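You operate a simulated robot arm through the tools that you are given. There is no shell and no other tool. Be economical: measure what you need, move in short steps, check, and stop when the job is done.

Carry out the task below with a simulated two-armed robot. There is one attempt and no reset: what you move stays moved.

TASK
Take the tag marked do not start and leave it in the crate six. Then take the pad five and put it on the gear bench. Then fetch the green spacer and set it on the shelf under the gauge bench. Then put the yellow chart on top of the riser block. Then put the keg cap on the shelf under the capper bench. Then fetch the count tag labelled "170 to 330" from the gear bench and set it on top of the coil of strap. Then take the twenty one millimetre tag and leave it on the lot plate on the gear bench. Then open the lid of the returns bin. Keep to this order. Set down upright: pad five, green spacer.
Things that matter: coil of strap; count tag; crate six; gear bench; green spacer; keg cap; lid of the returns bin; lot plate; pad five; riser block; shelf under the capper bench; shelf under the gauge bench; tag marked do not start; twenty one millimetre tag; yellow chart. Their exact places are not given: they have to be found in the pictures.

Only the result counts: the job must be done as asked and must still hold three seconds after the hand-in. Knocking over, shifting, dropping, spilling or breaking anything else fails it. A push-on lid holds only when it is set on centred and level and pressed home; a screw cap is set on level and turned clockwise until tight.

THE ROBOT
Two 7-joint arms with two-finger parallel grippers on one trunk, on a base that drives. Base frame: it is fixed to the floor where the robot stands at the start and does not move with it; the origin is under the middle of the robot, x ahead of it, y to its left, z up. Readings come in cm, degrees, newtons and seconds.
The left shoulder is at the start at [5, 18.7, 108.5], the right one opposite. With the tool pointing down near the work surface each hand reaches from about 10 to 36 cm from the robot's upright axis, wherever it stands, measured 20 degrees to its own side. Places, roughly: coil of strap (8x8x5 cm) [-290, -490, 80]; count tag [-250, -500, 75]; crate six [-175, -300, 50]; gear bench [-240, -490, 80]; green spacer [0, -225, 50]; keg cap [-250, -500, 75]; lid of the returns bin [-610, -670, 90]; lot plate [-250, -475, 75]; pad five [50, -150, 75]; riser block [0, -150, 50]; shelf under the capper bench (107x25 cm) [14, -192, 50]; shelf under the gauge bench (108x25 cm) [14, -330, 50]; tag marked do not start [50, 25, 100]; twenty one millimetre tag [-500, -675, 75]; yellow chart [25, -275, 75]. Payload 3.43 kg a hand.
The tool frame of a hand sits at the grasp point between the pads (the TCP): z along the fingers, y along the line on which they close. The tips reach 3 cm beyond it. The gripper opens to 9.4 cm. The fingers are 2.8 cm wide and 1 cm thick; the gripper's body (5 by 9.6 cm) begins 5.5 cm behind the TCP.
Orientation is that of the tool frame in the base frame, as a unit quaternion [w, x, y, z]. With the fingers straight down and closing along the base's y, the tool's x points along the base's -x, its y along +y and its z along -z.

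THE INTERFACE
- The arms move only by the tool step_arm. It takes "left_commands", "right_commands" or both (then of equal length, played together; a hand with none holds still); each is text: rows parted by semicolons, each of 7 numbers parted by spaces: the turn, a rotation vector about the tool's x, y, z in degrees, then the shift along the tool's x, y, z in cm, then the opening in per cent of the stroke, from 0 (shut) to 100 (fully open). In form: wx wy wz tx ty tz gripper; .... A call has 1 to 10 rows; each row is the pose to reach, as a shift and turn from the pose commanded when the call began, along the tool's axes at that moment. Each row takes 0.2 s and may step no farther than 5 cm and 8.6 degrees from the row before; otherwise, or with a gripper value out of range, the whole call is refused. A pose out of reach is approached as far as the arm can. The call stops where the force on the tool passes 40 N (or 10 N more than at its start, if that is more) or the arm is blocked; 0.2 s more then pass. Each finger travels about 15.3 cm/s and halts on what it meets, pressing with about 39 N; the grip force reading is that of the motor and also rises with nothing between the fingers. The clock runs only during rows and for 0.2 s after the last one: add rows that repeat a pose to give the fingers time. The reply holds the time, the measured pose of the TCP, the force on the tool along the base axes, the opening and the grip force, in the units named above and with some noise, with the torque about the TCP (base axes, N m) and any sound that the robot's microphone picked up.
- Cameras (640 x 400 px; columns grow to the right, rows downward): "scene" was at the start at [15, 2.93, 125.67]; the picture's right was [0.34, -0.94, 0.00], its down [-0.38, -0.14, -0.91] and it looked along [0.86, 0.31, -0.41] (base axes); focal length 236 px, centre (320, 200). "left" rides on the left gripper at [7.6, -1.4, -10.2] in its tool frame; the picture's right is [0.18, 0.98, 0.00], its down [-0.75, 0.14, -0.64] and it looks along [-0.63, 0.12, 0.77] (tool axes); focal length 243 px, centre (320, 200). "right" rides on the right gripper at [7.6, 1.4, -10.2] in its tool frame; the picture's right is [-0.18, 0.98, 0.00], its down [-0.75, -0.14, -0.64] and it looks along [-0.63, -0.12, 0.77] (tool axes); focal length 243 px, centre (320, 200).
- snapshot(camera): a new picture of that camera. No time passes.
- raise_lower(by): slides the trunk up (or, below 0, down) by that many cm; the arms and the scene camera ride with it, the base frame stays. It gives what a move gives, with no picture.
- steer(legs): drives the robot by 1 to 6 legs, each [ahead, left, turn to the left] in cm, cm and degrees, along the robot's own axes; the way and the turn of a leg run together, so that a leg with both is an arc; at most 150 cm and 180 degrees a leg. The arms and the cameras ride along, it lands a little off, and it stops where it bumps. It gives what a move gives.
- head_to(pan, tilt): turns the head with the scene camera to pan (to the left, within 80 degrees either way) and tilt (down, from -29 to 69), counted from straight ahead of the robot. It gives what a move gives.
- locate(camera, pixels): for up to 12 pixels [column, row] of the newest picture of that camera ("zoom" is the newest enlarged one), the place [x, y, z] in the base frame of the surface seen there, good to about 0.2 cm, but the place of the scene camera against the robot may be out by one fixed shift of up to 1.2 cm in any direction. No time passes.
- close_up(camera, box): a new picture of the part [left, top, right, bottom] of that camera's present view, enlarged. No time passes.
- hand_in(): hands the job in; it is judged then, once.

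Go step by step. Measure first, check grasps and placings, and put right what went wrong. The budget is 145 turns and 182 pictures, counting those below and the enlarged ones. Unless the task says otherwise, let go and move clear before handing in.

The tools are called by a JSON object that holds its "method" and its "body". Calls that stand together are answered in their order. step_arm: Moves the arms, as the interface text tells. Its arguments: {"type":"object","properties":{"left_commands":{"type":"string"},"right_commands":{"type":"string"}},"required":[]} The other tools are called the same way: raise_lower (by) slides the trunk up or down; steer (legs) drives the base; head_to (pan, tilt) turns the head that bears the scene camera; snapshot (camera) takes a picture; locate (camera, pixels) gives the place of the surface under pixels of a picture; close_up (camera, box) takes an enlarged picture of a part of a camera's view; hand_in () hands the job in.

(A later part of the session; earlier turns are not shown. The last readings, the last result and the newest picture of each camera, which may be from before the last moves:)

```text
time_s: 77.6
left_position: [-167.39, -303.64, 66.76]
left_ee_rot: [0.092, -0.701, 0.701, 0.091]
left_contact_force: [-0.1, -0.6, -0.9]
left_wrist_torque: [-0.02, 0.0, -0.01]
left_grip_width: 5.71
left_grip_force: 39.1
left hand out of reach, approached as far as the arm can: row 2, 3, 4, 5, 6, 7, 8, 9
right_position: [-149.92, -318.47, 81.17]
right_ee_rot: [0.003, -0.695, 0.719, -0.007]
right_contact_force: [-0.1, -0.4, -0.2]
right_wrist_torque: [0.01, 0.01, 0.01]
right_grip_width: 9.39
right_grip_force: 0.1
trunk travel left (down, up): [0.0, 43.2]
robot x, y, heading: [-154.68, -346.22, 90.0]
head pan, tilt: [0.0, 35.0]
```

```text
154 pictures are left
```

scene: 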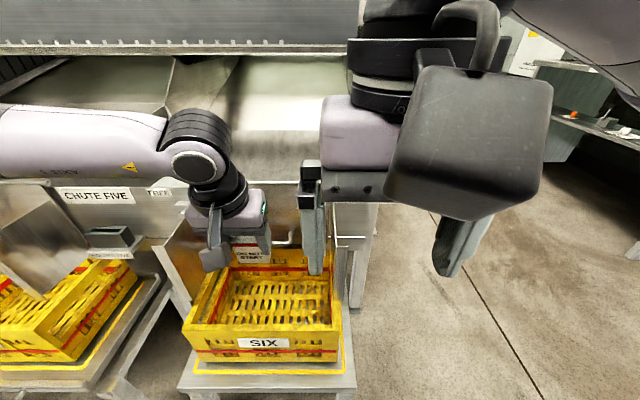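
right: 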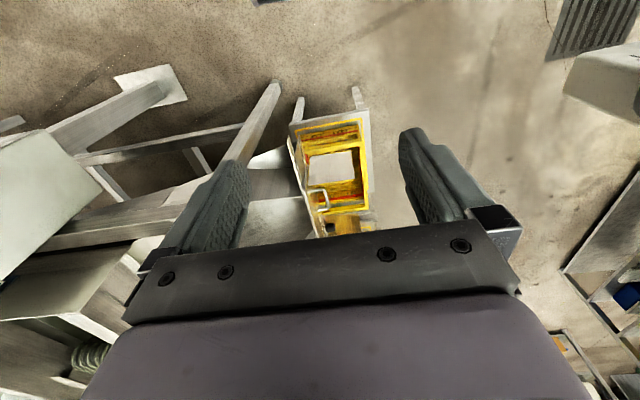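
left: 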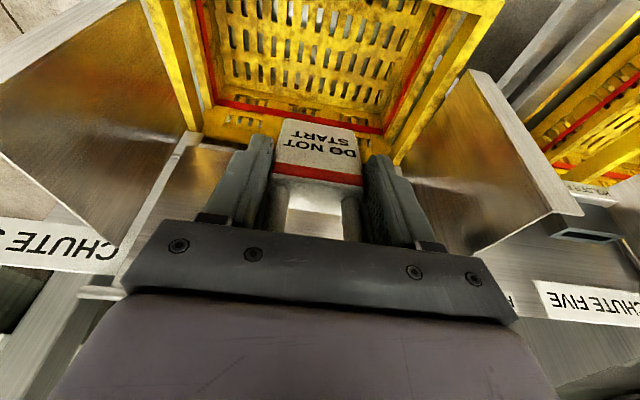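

The tag hangs inside the crate's outline at (-167,-303.6), above the rim. I lower it slowly, leaning slightly forward.

{"method": "step_arm", "body": {"left_commands": "0 0 0 0.65 0 4 0;0 0 0 1.3 0 8 0;0 0 0 1.95 0 12 0;0 0 0 2.6 0 16 0;0 0 0 3.1 0 18.5 0;0 0 0 3.25 0 19.84 0;0 0 0 3.25 0 19.84 0"}}

{"method": "snapshot", "body": {"camera": "scene"}}

{"method": "snapshot", "body": {"camera": "left"}}

```text
time_s: 79.2
left_position: [-173.79, -303.82, 51.47]
left_ee_rot: [-0.091, 0.702, -0.701, -0.092]
left_contact_force: [-0.6, 0.3, -1.4]
left_wrist_torque: [-0.04, -0.02, -0.06]
left_grip_width: 5.71
left_grip_force: 38.7
left hand out of reach, approached as far as the arm can: row 1, 2, 3, 4, 5, 6, 7
right_position: [-149.86, -318.29, 81.21]
right_ee_rot: [0.003, -0.695, 0.719, -0.007]
right_contact_force: [1.2, 0.3, 0.7]
right_wrist_torque: [-0.01, 0.01, 0.01]
right_grip_width: 9.38
right_grip_force: 0.1
trunk travel left (down, up): [0.0, 43.2]
robot x, y, heading: [-154.89, -346.5, 90.0]
head pan, tilt: [0.0, 35.0]
```

```text
153 pictures are left
```

scene: 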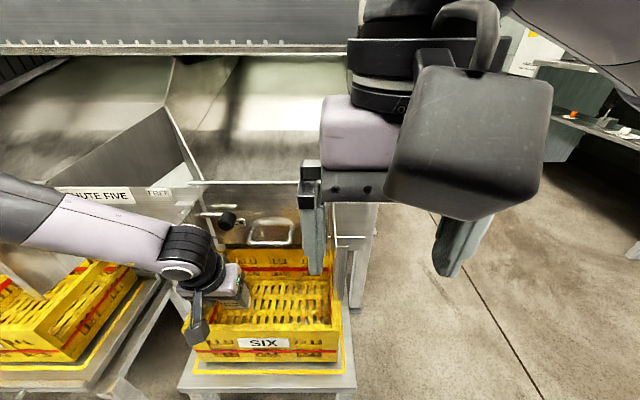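

```text
152 pictures are left
```

left: 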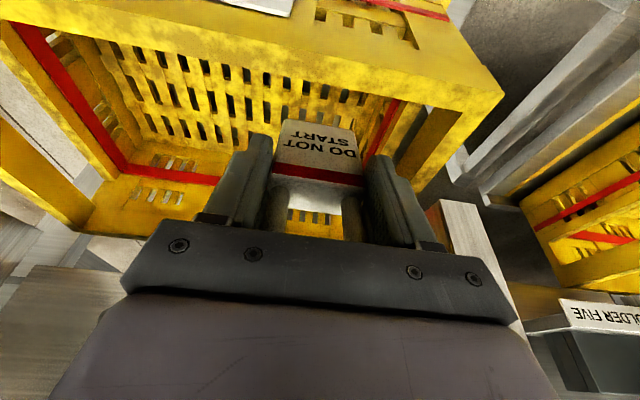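

The hand is at its reach limit with the tag about 7 cm over the crate floor. I try to lower further with a slight retreat.

{"method": "step_arm", "body": {"left_commands": "0 0 0 1 -0.7 1.8 0;0 0 0 2 -1.5 3.6 0;0 0 0 2.6 -2 5.4 0;0 0 0 2.6 -2 5.4 0"}}

{"method": "snapshot", "body": {"camera": "left"}}

```text
time_s: 80.2
left_position: [-174.91, -306.02, 49.48]
left_ee_rot: [-0.092, 0.701, -0.701, -0.092]
left_contact_force: [0.4, 0.2, -1.1]
left_wrist_torque: [-0.01, 0.01, 0.01]
left_grip_width: 5.72
left_grip_force: 39.3
left hand out of reach, approached as far as the arm can: row 1, 2, 3, 4
right_position: [-149.98, -318.35, 81.2]
right_ee_rot: [0.003, -0.695, 0.719, -0.007]
right_contact_force: [0.0, -0.1, 0.0]
right_wrist_torque: [-0.01, 0.01, 0.02]
right_grip_width: 9.39
right_grip_force: 0.1
trunk travel left (down, up): [0.0, 43.2]
robot x, y, heading: [-154.95, -346.27, 90.1]
head pan, tilt: [0.0, 35.0]
```

```text
151 pictures are left
```

left: 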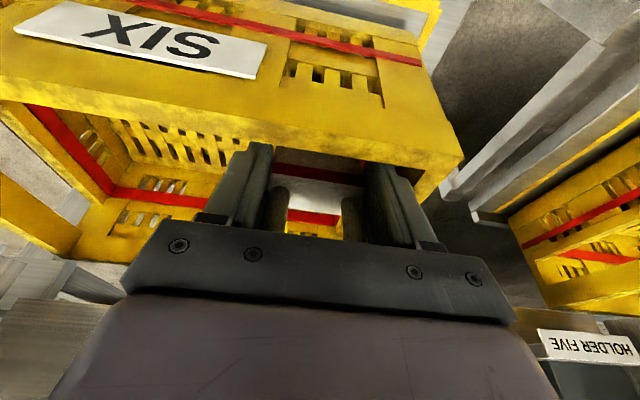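

That only pulled it back toward the rim. I return forward and will release from the lowest clear pose (a short fall inside the 13 cm deep crate).

{"method": "step_arm", "body": {"left_commands": "0 0 0 -1.5 -0.5 -0.4 0;0 0 0 -2.8 -1 -0.8 0;0 0 0 -2.8 -1 -0.8 0"}}

{"method": "snapshot", "body": {"camera": "left"}}

```text
time_s: 81.0
left_position: [-174.09, -303.66, 51.2]
left_ee_rot: [-0.092, 0.701, -0.701, -0.092]
left_contact_force: [-0.7, 0.2, -0.9]
left_wrist_torque: [-0.03, -0.01, 0.01]
left_grip_width: 5.71
left_grip_force: 39.2
left hand out of reach, approached as far as the arm can: row 2, 3
right_position: [-149.92, -318.52, 81.2]
right_ee_rot: [0.003, -0.695, 0.719, -0.006]
right_contact_force: [0.3, -0.5, -0.6]
right_wrist_torque: [-0.03, 0.02, -0.02]
right_grip_width: 9.41
right_grip_force: 0.0
trunk travel left (down, up): [0.0, 43.2]
robot x, y, heading: [-154.83, -346.13, 89.9]
head pan, tilt: [0.0, 35.0]
```

```text
150 pictures are left
```

left: 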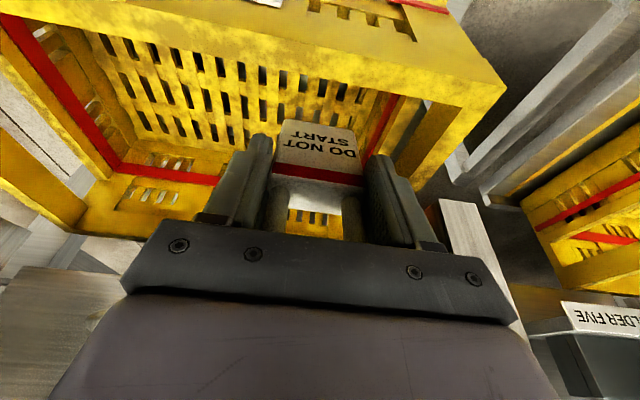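

The tag is inside the crate's outline with a finger near the left wall, so I open only to about 7 cm.

{"method": "step_arm", "body": {"left_commands": "0 0 0 0 0 0 66;0 0 0 0 0 0 72;0 0 0 0 0 0 72;0 0 0 0 0 0 72"}}

{"method": "snapshot", "body": {"camera": "left"}}

```text
time_s: 82.0
left_position: [-174.19, -303.59, 51.22]
left_ee_rot: [-0.092, 0.702, -0.7, -0.091]
left_contact_force: [1.0, 0.0, -0.3]
left_wrist_torque: [0.0, 0.0, 0.0]
left_grip_width: 6.75
left_grip_force: 0.1
right_position: [-149.89, -318.46, 81.27]
right_ee_rot: [0.002, -0.695, 0.718, -0.007]
right_contact_force: [0.5, -0.3, 0.5]
right_wrist_torque: [-0.01, 0.0, 0.0]
right_grip_width: 9.4
right_grip_force: 0.1
trunk travel left (down, up): [0.0, 43.2]
robot x, y, heading: [-154.88, -346.33, 89.9]
head pan, tilt: [0.0, 35.0]
```

```text
149 pictures are left
```

left: 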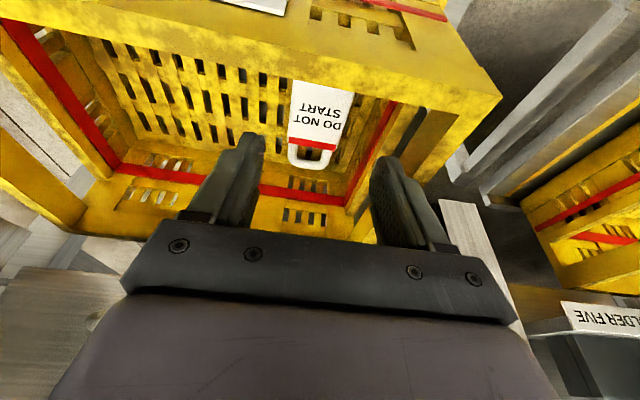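

The tag lies flat inside crate SIX at (318,125). I withdraw up and back, then undo the tilt.

{"method": "step_arm", "body": {"left_commands": "0 0 0 -0.8 0 -4 72;0 0 0 -1.4 0 -8 72;0 0 0 -1 0 -12 72;0 5 0 2 0 -15 72;0 10 0 6 0 -17 72;0 15 0 10 0 -19 100;0 15 0 13 0 -20 100"}}

{"method": "raise_lower", "body": {"by": 25}}

{"method": "snapshot", "body": {"camera": "scene"}}

```text
time_s: 83.6
left_position: [-174.01, -321.01, 67.17]
left_ee_rot: [0.001, 0.708, -0.706, 0.0]
left_contact_force: [0.2, 0.2, 0.1]
left_wrist_torque: [-0.03, -0.02, 0.03]
left_grip_width: 9.41
left_grip_force: 0.0
right_position: [-149.91, -318.38, 81.29]
right_ee_rot: [0.004, -0.695, 0.719, -0.007]
right_contact_force: [-0.5, -0.4, 0.8]
right_wrist_torque: [0.05, -0.04, -0.01]
right_grip_width: 9.39
right_grip_force: 0.1
trunk travel left (down, up): [0.0, 43.2]
robot x, y, heading: [-155.14, -346.31, 89.9]
head pan, tilt: [0.0, 35.0]
```

```text
time_s: 86.2
left_position: [-174.04, -320.97, 92.16]
left_ee_rot: [0.0, 0.708, -0.707, 0.001]
left_contact_force: [-0.1, -0.6, 0.2]
left_wrist_torque: [0.0, -0.02, 0.01]
left_grip_width: 9.36
left_grip_force: 0.1
right_position: [-149.92, -318.25, 106.24]
right_ee_rot: [0.003, -0.696, 0.718, -0.007]
right_contact_force: [-0.5, -1.8, -0.2]
right_wrist_torque: [0.02, 0.05, -0.02]
right_grip_width: 9.38
right_grip_force: 0.1
trunk travel left (down, up): [-25.0, 18.2]
robot x, y, heading: [-154.88, -346.52, 90.0]
head pan, tilt: [0.0, 35.0]
```

```text
148 pictures are left
```

scene: 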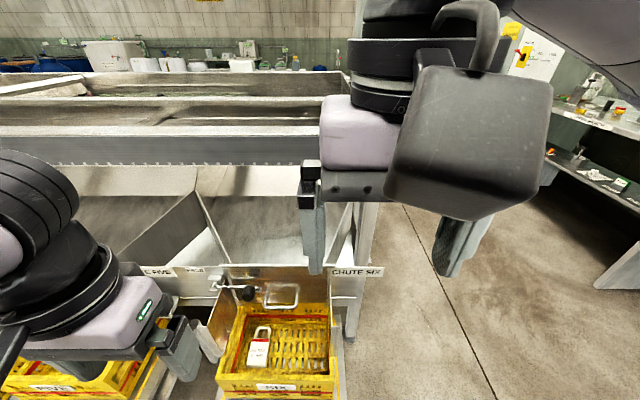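

The tag lies at (258,350) in crate SIX: done. Now I drive back to the wall benches to look for pad five.

{"method": "steer", "body": {"legs": [[-25, 0, 0], [0, 0, -90], [105, 0, 0], [0, 150, 0], [0, 55, 0]]}}

{"method": "snapshot", "body": {"camera": "scene"}}

{"method": "head_to", "body": {"pan": 12, "tilt": 40}}

{"method": "snapshot", "body": {"camera": "scene"}}

```text
time_s: 114.7
left_position: [-12.75, -153.63, 92.27]
left_ee_rot: [-0.001, 0.025, 1.0, 0.0]
left_contact_force: [-0.8, -0.1, 0.3]
left_wrist_torque: [0.0, 0.01, 0.0]
left_grip_width: 9.39
left_grip_force: 0.1
right_position: [-11.48, -178.07, 106.24]
right_ee_rot: [-0.002, 0.042, 0.999, -0.007]
right_contact_force: [0.4, 1.1, -0.5]
right_wrist_torque: [0.03, -0.01, 0.03]
right_grip_width: 9.4
right_grip_force: 0.0
trunk travel left (down, up): [-25.0, 18.2]
robot x, y, heading: [-39.18, -171.18, -3.0]
head pan, tilt: [0.0, 35.0]
```

```text
147 pictures are left
```

scene: 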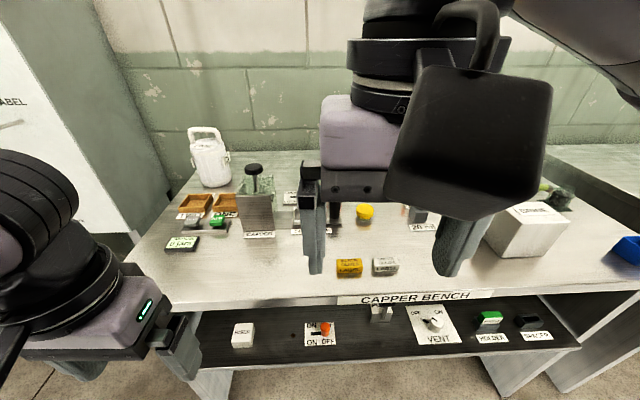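

```text
time_s: 115.4
left_position: [-12.77, -153.59, 92.24]
left_ee_rot: [-0.001, 0.025, 1.0, -0.001]
left_contact_force: [-0.1, 0.4, 0.0]
left_wrist_torque: [0.0, 0.03, 0.01]
left_grip_width: 9.38
left_grip_force: 0.0
right_position: [-11.51, -177.96, 106.23]
right_ee_rot: [-0.003, 0.043, 0.999, -0.006]
right_contact_force: [0.1, 0.0, -1.4]
right_wrist_torque: [0.01, -0.02, 0.01]
right_grip_width: 9.43
right_grip_force: 0.0
trunk travel left (down, up): [-25.0, 18.2]
robot x, y, heading: [-38.68, -171.38, -3.0]
head pan, tilt: [12.0, 40.0]
```

```text
146 pictures are left
```

scene: 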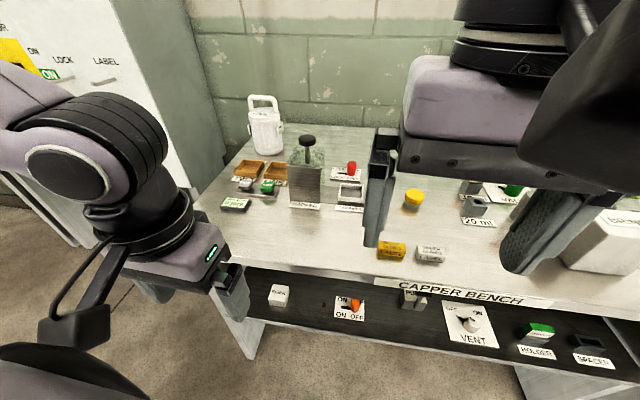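

The capper bench carries many small labelled things. I zoom in on them.

{"method": "close_up", "body": {"camera": "scene", "box": [200, 130, 380, 240]}}

{"method": "close_up", "body": {"camera": "scene", "box": [360, 150, 640, 380]}}

{"method": "close_up", "body": {"camera": "scene", "box": [210, 230, 430, 360]}}

{"method": "snapshot", "body": {"camera": "right"}}

```text
3.56 times, centred on (290, 185) of scene
```

zoom: 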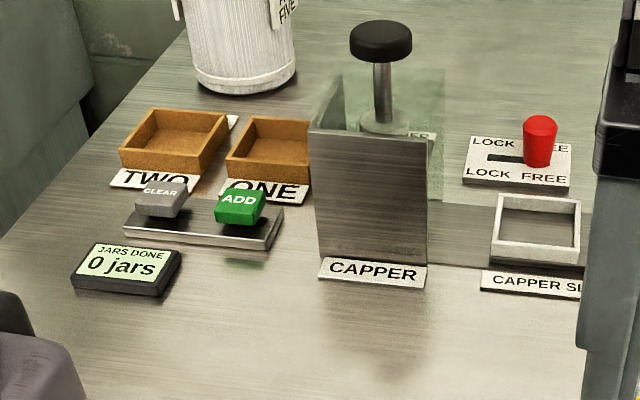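

```text
1.74 times, centred on (500, 265) of scene
```

zoom: 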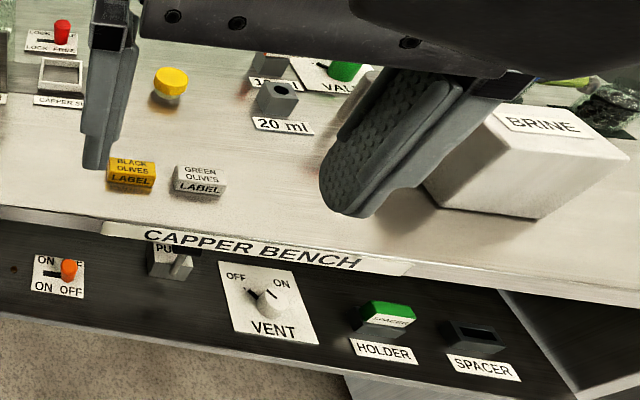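

```text
2.91 times, centred on (320, 295) of scene
```

zoom: 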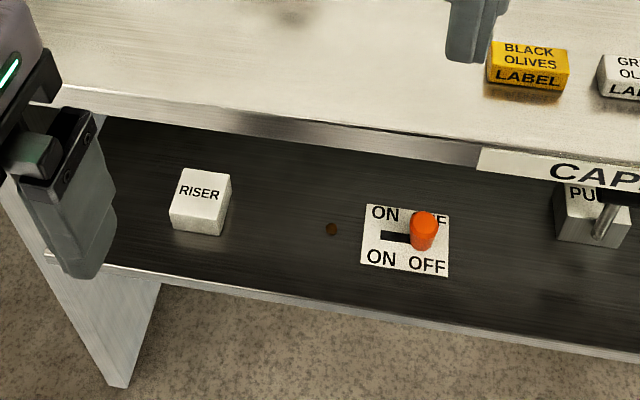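

```text
142 pictures are left
```

right: 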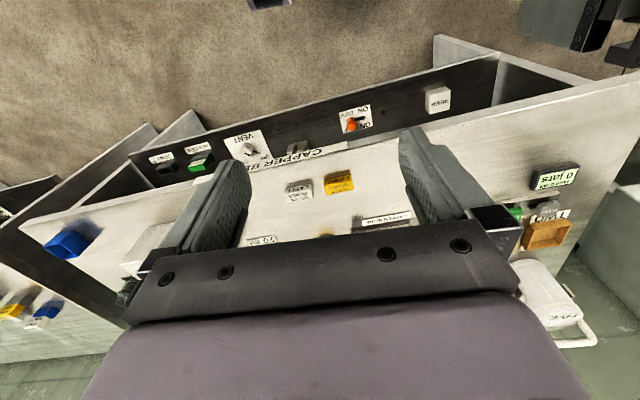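

The riser block and the green spacer (in HOLDER) are on the capper shelf. The white can at (265,125) has a "FIVE" tag; I look closer.

{"method": "close_up", "body": {"camera": "scene", "box": [220, 80, 320, 170]}}

{"method": "locate", "body": {"camera": "scene", "pixels": [[265, 100], [250, 130], [282, 130], [265, 152], [272, 102], [279, 290], [279, 285], [540, 328], [540, 340], [392, 248], [240, 240], [230, 270]]}}

```text
4.44 times, centred on (270, 125) of scene
```

zoom: 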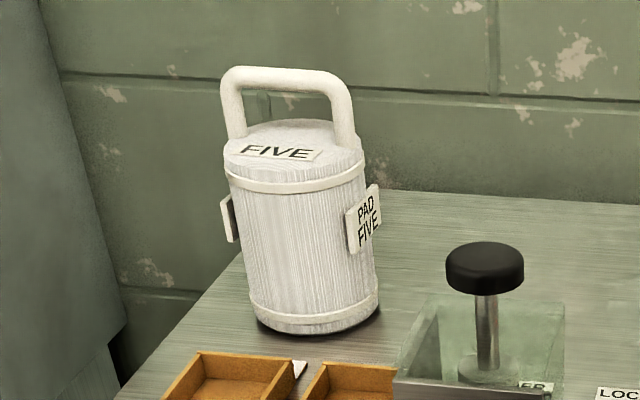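

```text
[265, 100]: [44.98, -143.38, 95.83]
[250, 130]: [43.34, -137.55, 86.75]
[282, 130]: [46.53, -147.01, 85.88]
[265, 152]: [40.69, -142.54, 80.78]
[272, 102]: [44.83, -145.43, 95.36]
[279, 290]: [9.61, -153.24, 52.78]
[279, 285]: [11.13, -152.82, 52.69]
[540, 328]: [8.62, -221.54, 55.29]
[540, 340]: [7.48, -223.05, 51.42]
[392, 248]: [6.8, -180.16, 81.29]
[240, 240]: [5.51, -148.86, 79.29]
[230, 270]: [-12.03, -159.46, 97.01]
```

Pad five is the white can at (45,-142.5), z 80–96, with a hoop handle. It stands 45 cm deep, so I check the gap at the bench's north end and the shelf's front edge.

{"method": "locate", "body": {"camera": "scene", "pixels": [[190, 170], [180, 120], [225, 160], [205, 195], [240, 165], [250, 345], [210, 60], [240, 320], [245, 350], [420, 270], [300, 320], [140, 60]]}}

{"method": "head_to", "body": {"pan": 45, "tilt": 30}}

{"method": "snapshot", "body": {"camera": "scene"}}

```text
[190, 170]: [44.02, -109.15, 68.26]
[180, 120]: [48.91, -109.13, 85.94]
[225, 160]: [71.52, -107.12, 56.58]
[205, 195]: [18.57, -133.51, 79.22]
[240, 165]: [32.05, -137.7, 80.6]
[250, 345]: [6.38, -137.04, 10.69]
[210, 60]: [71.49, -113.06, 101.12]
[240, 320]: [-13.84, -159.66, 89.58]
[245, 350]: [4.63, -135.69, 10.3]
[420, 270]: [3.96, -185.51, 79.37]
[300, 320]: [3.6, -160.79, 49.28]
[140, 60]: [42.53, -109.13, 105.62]
```

```text
time_s: 116.4
left_position: [-12.72, -153.78, 92.23]
left_ee_rot: [-0.001, 0.025, 1.0, 0.0]
left_contact_force: [-0.1, -0.4, 0.1]
left_wrist_torque: [0.0, 0.0, -0.02]
left_grip_width: 9.41
left_grip_force: 0.0
right_position: [-11.27, -178.0, 106.08]
right_ee_rot: [-0.003, 0.047, 0.999, -0.007]
right_contact_force: [24.9, 25.9, -7.1]
right_wrist_torque: [-3.34, 2.7, -2.44]
right_grip_width: 9.4
right_grip_force: 0.0
trunk travel left (down, up): [-25.0, 18.2]
robot x, y, heading: [-39.14, -171.62, -3.1]
head pan, tilt: [45.0, 30.0]
```

```text
140 pictures are left
```

scene: 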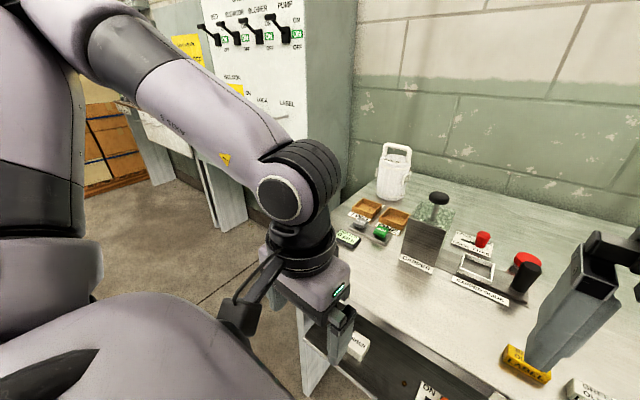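

The north gap is only 25 cm, so I must reach in from the front with the base under the shelf and the tool nearly horizontal. I measure the capper and handle, and stop panning so far because that pushes the right arm.

{"method": "locate", "body": {"camera": "scene", "pixels": [[438, 196], [430, 225], [396, 147], [385, 160], [408, 160], [397, 165], [393, 200], [527, 262], [345, 240], [405, 260], [360, 205], [395, 150]]}}

{"method": "close_up", "body": {"camera": "scene", "box": [340, 130, 460, 270]}}

{"method": "head_to", "body": {"pan": 15, "tilt": 40}}

```text
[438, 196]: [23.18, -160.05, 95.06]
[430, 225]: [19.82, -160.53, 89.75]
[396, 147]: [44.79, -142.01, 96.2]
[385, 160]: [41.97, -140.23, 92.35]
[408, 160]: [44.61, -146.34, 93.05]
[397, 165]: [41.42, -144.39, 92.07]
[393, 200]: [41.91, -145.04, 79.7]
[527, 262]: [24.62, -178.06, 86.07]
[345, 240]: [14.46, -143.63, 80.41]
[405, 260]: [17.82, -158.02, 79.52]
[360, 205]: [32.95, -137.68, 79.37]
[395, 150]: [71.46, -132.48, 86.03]
```

```text
2.86 times, centred on (400, 200) of scene
```

zoom: 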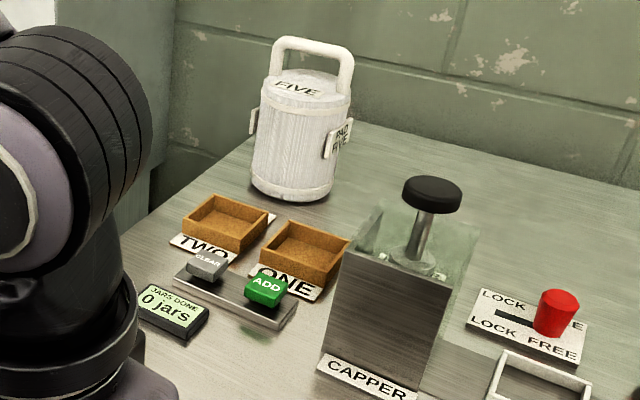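

```text
time_s: 117.3
left_position: [-12.79, -153.67, 92.15]
left_ee_rot: [-0.001, 0.026, 1.0, 0.0]
left_contact_force: [0.1, -0.2, 0.2]
left_wrist_torque: [0.02, -0.02, 0.01]
left_grip_width: 9.44
left_grip_force: 0.0
right_position: [-11.49, -177.95, 106.21]
right_ee_rot: [-0.003, 0.042, 0.999, -0.007]
right_contact_force: [0.8, 0.4, 0.0]
right_wrist_torque: [-0.01, 0.0, -0.02]
right_grip_width: 9.4
right_grip_force: 0.1
trunk travel left (down, up): [-25.0, 18.2]
robot x, y, heading: [-38.87, -171.47, -3.2]
head pan, tilt: [15.0, 40.0]
```

Handle bar is at about x 45, y -140 to -146, top z≈97; the plunger (23,-160) reaches z 96. I lift the left hand, straighten up and drive ahead under the shelf in a small step.

{"method": "step_arm", "body": {"left_commands": "0 0 0 0 0 -5 100;0 0 0 0 0 -10 100;0 0 0 0 0 -14 100;0 0 0 0 0 -14 100"}}

{"method": "steer", "body": {"legs": [[0, 11, 3], [25, 0, 0]]}}

{"method": "snapshot", "body": {"camera": "scene"}}

{"method": "snapshot", "body": {"camera": "left"}}

```text
time_s: 118.3
left_position: [-12.7, -153.69, 106.0]
left_ee_rot: [-0.001, 0.026, 1.0, 0.0]
left_contact_force: [0.1, 0.5, 0.2]
left_wrist_torque: [0.01, 0.0, 0.01]
left_grip_width: 9.4
left_grip_force: 0.1
right_position: [-11.49, -177.96, 106.18]
right_ee_rot: [-0.002, 0.043, 0.999, -0.007]
right_contact_force: [0.3, -0.2, 0.2]
right_wrist_torque: [0.03, 0.03, 0.0]
right_grip_width: 9.39
right_grip_force: 0.1
trunk travel left (down, up): [-25.0, 18.2]
robot x, y, heading: [-39.08, -171.46, -3.1]
head pan, tilt: [15.0, 40.0]
```

```text
time_s: 121.3
left_position: [8.03, -141.96, 105.85]
left_ee_rot: [0.0, -0.001, 1.0, 0.001]
left_contact_force: [0.7, 0.2, 0.7]
left_wrist_torque: [-0.03, -0.02, -0.01]
left_grip_width: 9.41
left_grip_force: 0.1
right_position: [10.47, -166.2, 106.15]
right_ee_rot: [-0.005, 0.018, 1.0, -0.007]
right_contact_force: [0.5, 0.8, 0.2]
right_wrist_torque: [-0.02, 0.01, -0.03]
right_grip_width: 9.39
right_grip_force: 0.1
trunk travel left (down, up): [-25.0, 18.2]
robot x, y, heading: [-17.52, -160.79, -0.1]
head pan, tilt: [15.0, 40.0]
stopped in leg 2: the robot was blocked; the commanded pose is now the measured one
```

```text
138 pictures are left
```

scene: 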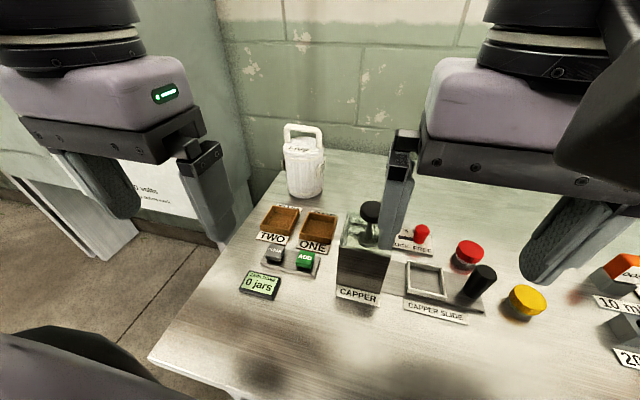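

```text
137 pictures are left
```

left: 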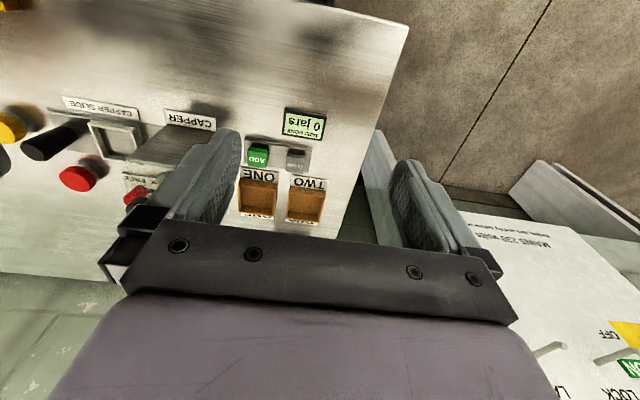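

The robot can stand with its axis 20 cm from the bench edge. I pitch the left hand forward while reaching high toward the can, to see how far it gets.

{"method": "step_arm", "body": {"left_commands": "0 -8 0 -2 0 0 100;0 -16 0 -5 0 0 100;0 -24 0 -8 0 0 100;0 -32 0 -11 0 0 100;0 -40 0 -14 0 0 100;0 -48 0 -17 0 0 100;0 -56 0 -20 0 0 100;0 -64 0 -23 0 0 100;0 -64 0 -26 0 0 100;0 -64 0 -26 0 0 100"}}

{"method": "snapshot", "body": {"camera": "left"}}

{"method": "snapshot", "body": {"camera": "scene"}}

```text
time_s: 123.5
left_position: [34.1, -142.02, 105.89]
left_ee_rot: [0.529, 0.0, 0.849, 0.001]
left_contact_force: [0.4, 0.8, 0.4]
left_wrist_torque: [-0.01, 0.01, -0.02]
left_grip_width: 9.4
left_grip_force: 0.1
right_position: [10.45, -166.26, 106.17]
right_ee_rot: [-0.003, 0.018, 1.0, -0.007]
right_contact_force: [0.4, 0.4, -0.3]
right_wrist_torque: [0.02, -0.02, -0.01]
right_grip_width: 9.41
right_grip_force: 0.0
trunk travel left (down, up): [-25.0, 18.2]
robot x, y, heading: [-17.2, -160.82, 0.1]
head pan, tilt: [15.0, 40.0]
```

```text
136 pictures are left
```

left: 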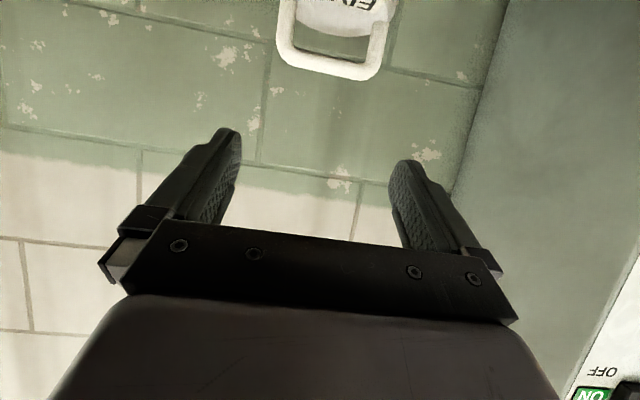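

```text
135 pictures are left
```

scene: 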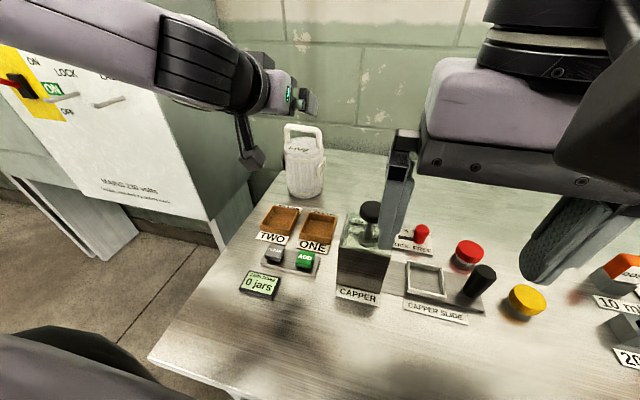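

With a 64° pitch the hand gets to x 34 without strain. I measure the handle with the left camera.

{"method": "locate", "body": {"camera": "left", "pixels": [[280, 20], [386, 30], [330, 68], [298, 60], [372, 75], [340, 20], [340, 50], [300, 20], [376, 30], [330, 76]]}}

{"method": "close_up", "body": {"camera": "left", "box": [250, 0, 420, 100]}}

{"method": "close_up", "body": {"camera": "scene", "box": [250, 100, 370, 220]}}

```text
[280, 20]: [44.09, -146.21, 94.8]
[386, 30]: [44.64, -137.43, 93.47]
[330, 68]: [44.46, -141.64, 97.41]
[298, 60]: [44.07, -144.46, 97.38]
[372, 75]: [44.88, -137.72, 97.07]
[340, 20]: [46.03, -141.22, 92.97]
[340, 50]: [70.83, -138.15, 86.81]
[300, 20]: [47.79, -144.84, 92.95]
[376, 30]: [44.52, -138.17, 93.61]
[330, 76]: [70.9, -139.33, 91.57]
```

```text
3.76 times, centred on (335, 50) of left
```

zoom: 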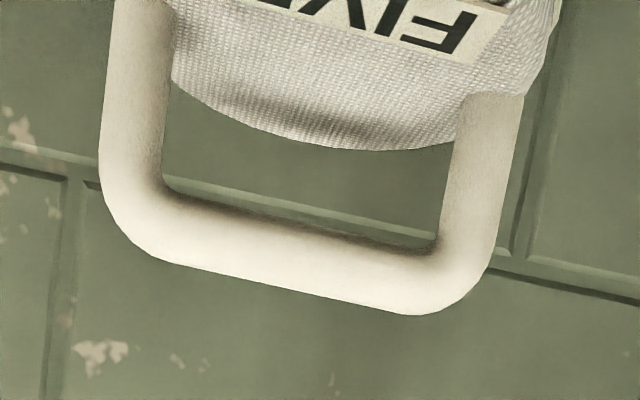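

```text
3.33 times, centred on (310, 160) of scene
```

zoom: 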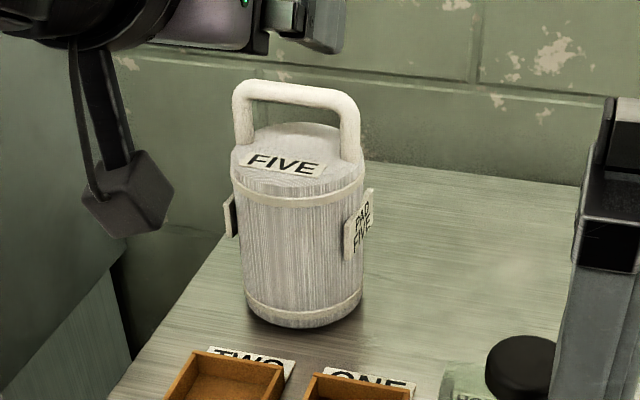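

The bar runs along y from -146.3 to -137.2 at x≈44.7, z≈97, with the lid at z 93. I must pinch it across, so I roll the hand 90° about its own axis here in the clear.

{"method": "step_arm", "body": {"left_commands": "0 0 8.5 0 0 0 100;0 0 17 0 0 0 100;0 0 25.5 0 0 0 90;0 0 34 0 0 0 80;0 0 42.5 0 0 0 70;0 0 51 0 0 0 60;0 0 59.5 0 0 0 50;0 0 68 0 0 0 40;0 0 76.5 0 0 0 40;0 0 85 0 0 0 40"}}

```text
time_s: 125.7
left_position: [34.13, -141.9, 105.86]
left_ee_rot: [0.389, 0.574, 0.625, 0.359]
left_contact_force: [-0.5, 0.0, -0.4]
left_wrist_torque: [0.01, -0.03, -0.01]
left_grip_width: 3.77
left_grip_force: 0.1
right_position: [10.51, -166.17, 106.1]
right_ee_rot: [-0.003, 0.019, 1.0, -0.007]
right_contact_force: [0.3, 0.6, 0.6]
right_wrist_torque: [0.01, 0.05, 0.0]
right_grip_width: 9.43
right_grip_force: 0.1
trunk travel left (down, up): [-25.0, 18.2]
robot x, y, heading: [-17.75, -161.44, 0.0]
head pan, tilt: [15.0, 40.0]
```

Now I finish the roll, pitch nearly level, and move to just before the bar at (39.5,-142,97) with the fingers 3.8 cm apart.

{"method": "step_arm", "body": {"left_commands": "-7 0 2.5 0 -1 1.5 40;-14 0 5 0.2 -2.5 4 40;-14 0 5 0.4 -4.5 6.5 40;-14 0 5 0.46 -5.82 8.3 40;-14 0 5 0.46 -5.82 8.3 40"}}

{"method": "snapshot", "body": {"camera": "left"}}

{"method": "close_up", "body": {"camera": "scene", "box": [220, 60, 380, 220]}}

```text
time_s: 126.9
left_position: [38.22, -142.11, 97.91]
left_ee_rot: [0.44, 0.549, 0.552, 0.448]
left_contact_force: [-0.3, 0.0, -0.2]
left_wrist_torque: [0.03, 0.03, 0.01]
left_grip_width: 3.78
left_grip_force: 0.1
left hand out of reach, approached as far as the arm can: row 4, 5
right_position: [10.63, -166.14, 106.14]
right_ee_rot: [-0.003, 0.018, 1.0, -0.007]
right_contact_force: [-0.4, 0.5, -0.7]
right_wrist_torque: [-0.03, 0.0, 0.0]
right_grip_width: 9.43
right_grip_force: 0.1
trunk travel left (down, up): [-25.0, 18.2]
robot x, y, heading: [-17.61, -161.25, 0.2]
head pan, tilt: [15.0, 40.0]
```

```text
132 pictures are left
```

left: 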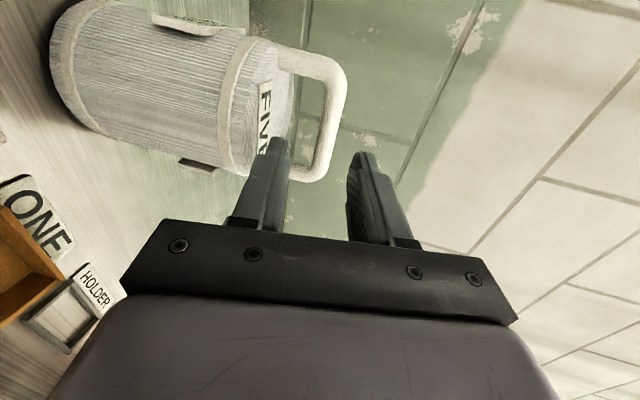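

```text
2.50 times, centred on (300, 140) of scene
```

zoom: 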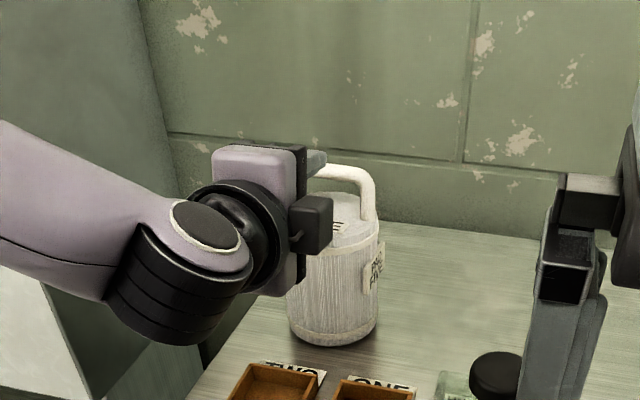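

The arm tops out at x 38.2 here. The numbers suggest it reaches further when the shoulder is lower relative to the hand, so I raise the hand, then lower the trunk 15 cm.

{"method": "step_arm", "body": {"left_commands": "0 0 0 0 3 -1.5 40;0 0 0 0 6 -3 40;0 0 0 0 9 -4 40;0 0 0 0 12.5 -5 40;0 0 0 0 12.5 -5 40"}}

{"method": "raise_lower", "body": {"by": -14}}

```text
time_s: 128.1
left_position: [36.07, -141.93, 111.41]
left_ee_rot: [0.44, 0.549, 0.552, 0.447]
left_contact_force: [-0.4, -0.4, 0.3]
left_wrist_torque: [0.0, -0.03, 0.03]
left_grip_width: 3.75
left_grip_force: 0.0
right_position: [10.43, -166.18, 106.18]
right_ee_rot: [-0.003, 0.018, 1.0, -0.007]
right_contact_force: [-0.1, -0.6, 0.2]
right_wrist_torque: [0.0, -0.02, 0.0]
right_grip_width: 9.37
right_grip_force: 0.0
trunk travel left (down, up): [-25.0, 18.2]
robot x, y, heading: [-17.64, -161.07, 0.1]
head pan, tilt: [15.0, 40.0]
```

```text
time_s: 129.8
left_position: [35.93, -141.95, 97.4]
left_ee_rot: [0.44, 0.549, 0.552, 0.448]
left_contact_force: [-0.3, 0.4, 0.0]
left_wrist_torque: [0.01, 0.0, 0.01]
left_grip_width: 3.75
left_grip_force: 0.1
right_position: [10.39, -166.13, 92.23]
right_ee_rot: [-0.003, 0.019, 1.0, -0.007]
right_contact_force: [-0.2, 0.5, 0.8]
right_wrist_torque: [0.02, -0.01, 0.03]
right_grip_width: 9.4
right_grip_force: 0.1
trunk travel left (down, up): [-11.0, 32.2]
robot x, y, heading: [-17.56, -161.1, 0.2]
head pan, tilt: [15.0, 40.0]
```

Now I advance level along the bar's height until the fingers straddle it.

{"method": "step_arm", "body": {"left_commands": "0 0 0 0 0.4 2 35;0 0 0 0 0.8 4 35;0 0 0 0 1.15 6 35;0 0 0 0 1.45 7.6 35;0 0 0 0 1.45 7.6 35"}}

{"method": "snapshot", "body": {"camera": "left"}}

{"method": "close_up", "body": {"camera": "scene", "box": [220, 20, 420, 180]}}

```text
time_s: 131.0
left_position: [43.83, -141.88, 97.14]
left_ee_rot: [0.44, 0.549, 0.552, 0.448]
left_contact_force: [0.5, 0.7, -0.1]
left_wrist_torque: [-0.02, -0.02, 0.03]
left_grip_width: 3.3
left_grip_force: 0.0
right_position: [10.42, -166.16, 92.2]
right_ee_rot: [-0.003, 0.018, 1.0, -0.007]
right_contact_force: [0.5, -0.3, -0.7]
right_wrist_torque: [-0.03, 0.0, -0.03]
right_grip_width: 9.38
right_grip_force: 0.1
trunk travel left (down, up): [-11.0, 32.2]
robot x, y, heading: [-17.53, -161.42, 0.1]
head pan, tilt: [15.0, 40.0]
```

```text
130 pictures are left
```

left: 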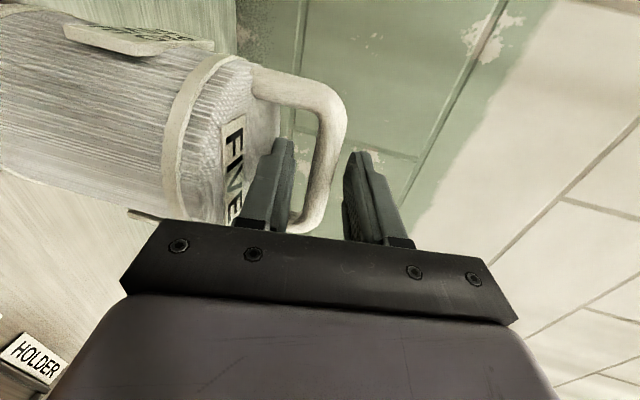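

```text
2.50 times, centred on (320, 100) of scene
```

zoom: 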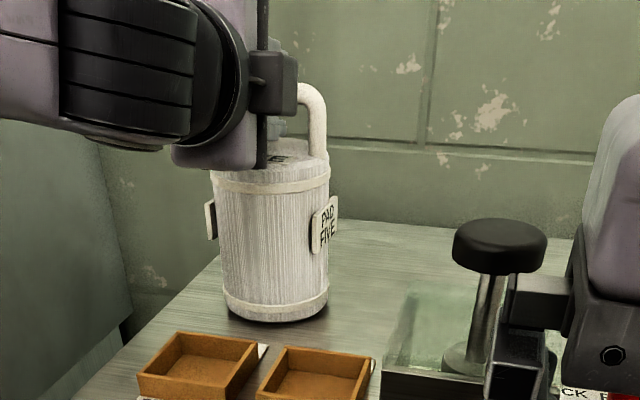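

One finger is inside the hoop, the other above the bar. I close the grip.

{"method": "step_arm", "body": {"left_commands": "0 0 0 0 0 0 20;0 0 0 0 0 0 8;0 0 0 0 0 0 0;0 0 0 0 0 0 0;0 0 0 0 0 0 0"}}

{"method": "snapshot", "body": {"camera": "left"}}

```text
time_s: 132.2
left_position: [43.7, -141.74, 97.12]
left_ee_rot: [0.44, 0.548, 0.552, 0.449]
left_contact_force: [-0.1, 3.1, 3.3]
left_wrist_torque: [0.75, -0.11, 0.04]
left_grip_width: 1.32
left_grip_force: 39.0
right_position: [10.4, -166.26, 92.3]
right_ee_rot: [-0.003, 0.019, 1.0, -0.006]
right_contact_force: [0.4, 0.4, 0.7]
right_wrist_torque: [0.04, -0.01, 0.02]
right_grip_width: 9.39
right_grip_force: 0.0
trunk travel left (down, up): [-11.0, 32.2]
robot x, y, heading: [-17.66, -160.94, 0.0]
head pan, tilt: [15.0, 40.0]
```

```text
128 pictures are left
```

left: 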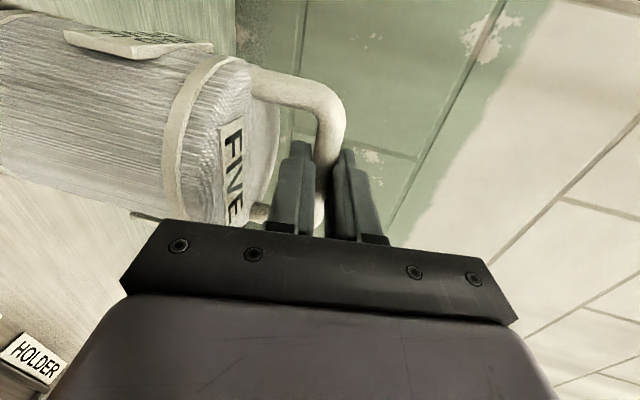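

Gripped on the 1.3 cm bar. I lift with the trunk and check before backing out.

{"method": "raise_lower", "body": {"by": 10}}

{"method": "snapshot", "body": {"camera": "scene"}}

```text
time_s: 133.5
left_position: [43.71, -141.89, 107.06]
left_ee_rot: [0.44, 0.548, 0.553, 0.448]
left_contact_force: [0.1, 0.2, -2.8]
left_wrist_torque: [-0.04, 0.03, 0.0]
left_grip_width: 1.31
left_grip_force: 39.1
right_position: [10.4, -166.1, 102.12]
right_ee_rot: [-0.004, 0.018, 1.0, -0.007]
right_contact_force: [-0.1, -0.2, 0.0]
right_wrist_torque: [0.02, -0.01, 0.01]
right_grip_width: 9.41
right_grip_force: 0.0
trunk travel left (down, up): [-21.0, 22.2]
robot x, y, heading: [-17.46, -161.35, 0.2]
head pan, tilt: [15.0, 40.0]
```

```text
127 pictures are left
```

scene: 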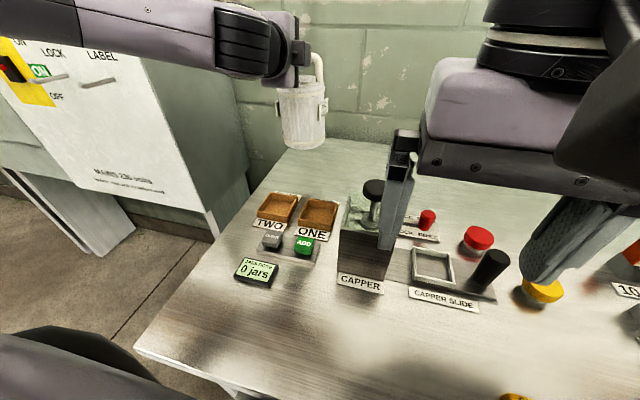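

The can hangs upright (2.8 N). I back out, draw the arm in, and drive round to the gear bench.

{"method": "steer", "body": {"legs": [[-45, 0, 0]]}}

{"method": "step_arm", "body": {"left_commands": "0 0 0 0 -0.9 -4 0;0 0 0 0 -1.8 -8 0;0 0 0 0 -2.7 -12 0;0 0 0 0 -3.6 -16 0;0 0 0 0 -3.6 -16 0"}}

{"method": "steer", "body": {"legs": [[0, 0, -90], [120, 0, 0], [100, 0, 0], [0, -100, 0], [0, -70, 0]]}}

{"method": "head_to", "body": {"pan": 0, "tilt": 35}}

{"method": "snapshot", "body": {"camera": "scene"}}

```text
time_s: 136.2
left_position: [-0.94, -141.72, 107.01]
left_ee_rot: [0.439, 0.548, 0.554, 0.448]
left_contact_force: [0.5, -0.9, -1.3]
left_wrist_torque: [0.02, 0.01, 0.02]
left_grip_width: 1.33
left_grip_force: 38.4
right_position: [-34.27, -166.13, 102.11]
right_ee_rot: [-0.004, 0.017, 1.0, -0.008]
right_contact_force: [0.0, 0.2, 0.8]
right_wrist_torque: [0.02, 0.03, -0.02]
right_grip_width: 9.43
right_grip_force: 0.1
trunk travel left (down, up): [-21.0, 22.2]
robot x, y, heading: [-62.22, -161.24, 0.2]
head pan, tilt: [15.0, 40.0]
```

```text
time_s: 137.4
left_position: [-17.59, -141.92, 106.82]
left_ee_rot: [0.439, 0.547, 0.554, 0.449]
left_contact_force: [0.3, -0.2, -1.8]
left_wrist_torque: [-0.01, 0.02, -0.01]
left_grip_width: 1.31
left_grip_force: 38.4
right_position: [-34.21, -166.11, 102.24]
right_ee_rot: [-0.004, 0.017, 1.0, -0.008]
right_contact_force: [0.1, 0.1, 0.6]
right_wrist_torque: [0.01, -0.02, 0.02]
right_grip_width: 9.41
right_grip_force: 0.0
trunk travel left (down, up): [-21.0, 22.2]
robot x, y, heading: [-62.32, -161.15, 0.2]
head pan, tilt: [15.0, 40.0]
```

```text
time_s: 167.2
left_position: [-204.15, -436.74, 106.69]
left_ee_rot: [0.628, 0.777, 0.025, 0.024]
left_contact_force: [0.5, 0.1, -2.0]
left_wrist_torque: [0.01, -0.02, -0.01]
left_grip_width: 1.3
left_grip_force: 39.5
right_position: [-229.23, -421.38, 102.17]
right_ee_rot: [-0.007, 0.7, 0.714, -0.003]
right_contact_force: [-0.5, 0.1, -1.0]
right_wrist_torque: [-0.01, -0.01, -0.01]
right_grip_width: 9.41
right_grip_force: 0.0
trunk travel left (down, up): [-21.0, 22.2]
robot x, y, heading: [-225.75, -393.14, -86.7]
head pan, tilt: [15.0, 40.0]
```

```text
time_s: 168.0
left_position: [-204.15, -436.94, 106.89]
left_ee_rot: [0.628, 0.778, 0.025, 0.024]
left_contact_force: [0.5, 0.4, -2.9]
left_wrist_torque: [0.01, 0.0, 0.0]
left_grip_width: 1.32
left_grip_force: 38.6
right_position: [-229.2, -421.25, 102.13]
right_ee_rot: [-0.008, 0.7, 0.715, -0.002]
right_contact_force: [-0.4, 0.1, 0.2]
right_wrist_torque: [-0.01, 0.0, -0.02]
right_grip_width: 9.41
right_grip_force: 0.2
trunk travel left (down, up): [-21.0, 22.2]
robot x, y, heading: [-225.72, -393.05, -86.9]
head pan, tilt: [0.0, 35.0]
```

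```text
126 pictures are left
```

scene: 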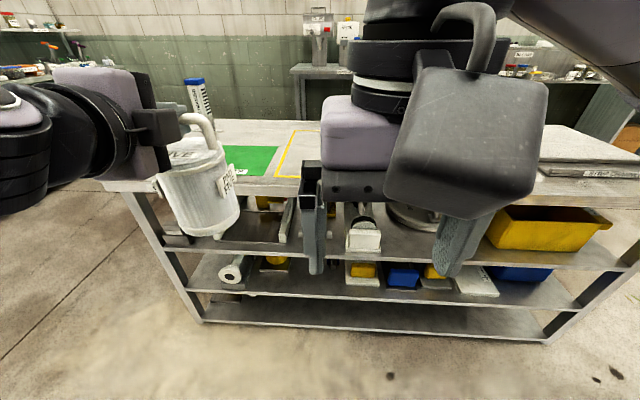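

The gear bench stands ahead, with a green plate at (250,160) and a yellow-outlined square at (300,155). I look with the right camera and measure the top.

{"method": "snapshot", "body": {"camera": "right"}}

{"method": "close_up", "body": {"camera": "scene", "box": [90, 80, 350, 240]}}

{"method": "locate", "body": {"camera": "scene", "pixels": [[110, 184], [250, 150], [240, 170], [300, 150], [280, 176], [270, 185], [270, 125], [300, 125], [590, 175], [600, 195], [197, 105], [200, 150]]}}

```text
125 pictures are left
```

right: 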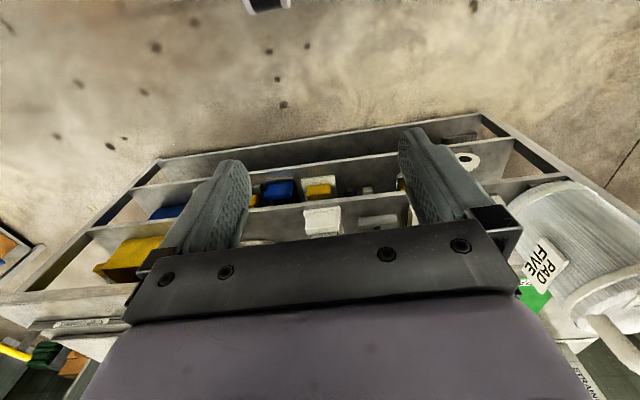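

```text
2.46 times, centred on (220, 160) of scene
```

zoom: 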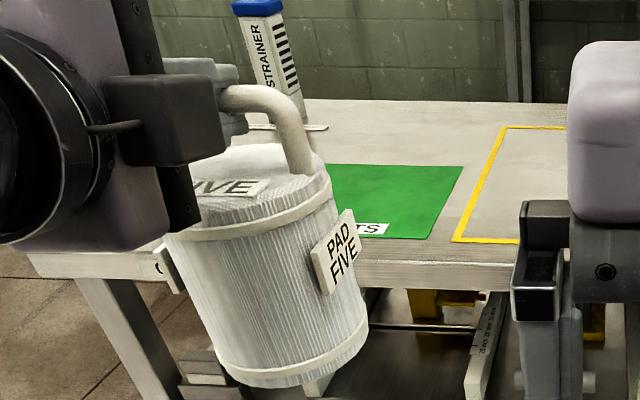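

```text
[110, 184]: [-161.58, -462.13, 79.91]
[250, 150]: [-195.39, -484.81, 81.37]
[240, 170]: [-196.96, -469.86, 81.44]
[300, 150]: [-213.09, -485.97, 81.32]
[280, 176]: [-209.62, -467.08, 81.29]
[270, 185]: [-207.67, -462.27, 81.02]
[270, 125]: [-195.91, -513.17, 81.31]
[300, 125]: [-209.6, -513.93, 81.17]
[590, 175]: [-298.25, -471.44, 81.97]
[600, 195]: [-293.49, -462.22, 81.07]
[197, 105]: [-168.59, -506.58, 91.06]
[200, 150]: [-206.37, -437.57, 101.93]
```

I raise the trunk to see the bench top better before choosing a spot.

{"method": "raise_lower", "body": {"by": 20}}

{"method": "head_to", "body": {"pan": -3, "tilt": 40}}

{"method": "snapshot", "body": {"camera": "scene"}}

{"method": "snapshot", "body": {"camera": "right"}}

```text
time_s: 170.1
left_position: [-204.18, -436.88, 126.7]
left_ee_rot: [0.627, 0.778, 0.025, 0.023]
left_contact_force: [-0.1, 0.3, -2.4]
left_wrist_torque: [0.03, -0.01, 0.01]
left_grip_width: 1.31
left_grip_force: 39.0
right_position: [-229.23, -421.38, 122.22]
right_ee_rot: [-0.008, 0.7, 0.714, -0.002]
right_contact_force: [0.0, -0.6, -0.5]
right_wrist_torque: [0.01, -0.01, 0.03]
right_grip_width: 9.39
right_grip_force: 0.1
trunk travel left (down, up): [-41.0, 2.2]
robot x, y, heading: [-225.58, -393.1, -86.7]
head pan, tilt: [0.0, 35.0]
```

```text
time_s: 170.8
left_position: [-204.15, -436.79, 126.83]
left_ee_rot: [0.628, 0.778, 0.024, 0.024]
left_contact_force: [0.7, 0.1, -1.7]
left_wrist_torque: [0.01, -0.02, 0.0]
left_grip_width: 1.31
left_grip_force: 38.5
right_position: [-229.22, -421.21, 122.09]
right_ee_rot: [-0.007, 0.7, 0.714, -0.002]
right_contact_force: [0.7, -0.2, 1.0]
right_wrist_torque: [0.0, -0.01, -0.02]
right_grip_width: 9.4
right_grip_force: 0.0
trunk travel left (down, up): [-41.0, 2.2]
robot x, y, heading: [-225.84, -392.97, -86.8]
head pan, tilt: [-3.0, 40.0]
```

```text
123 pictures are left
```

scene: 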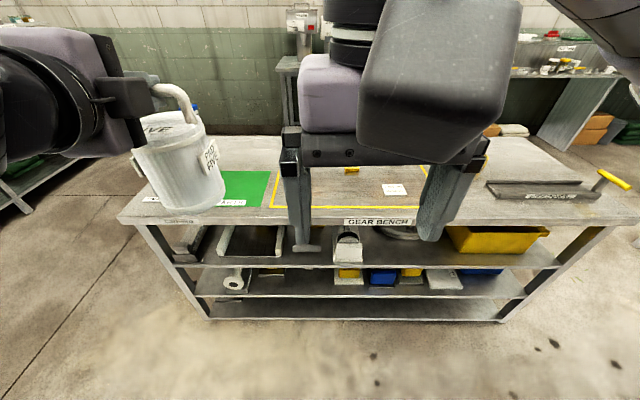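

```text
122 pictures are left
```

right: 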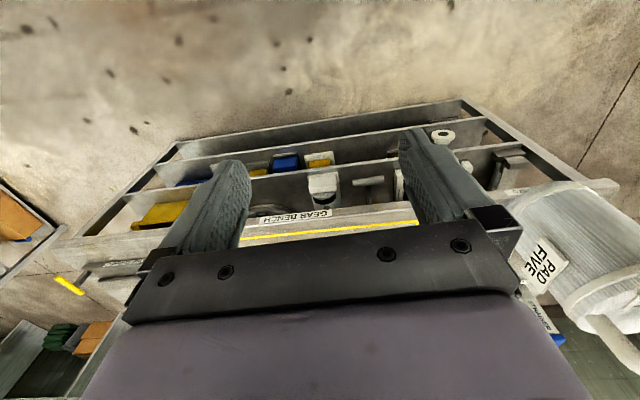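

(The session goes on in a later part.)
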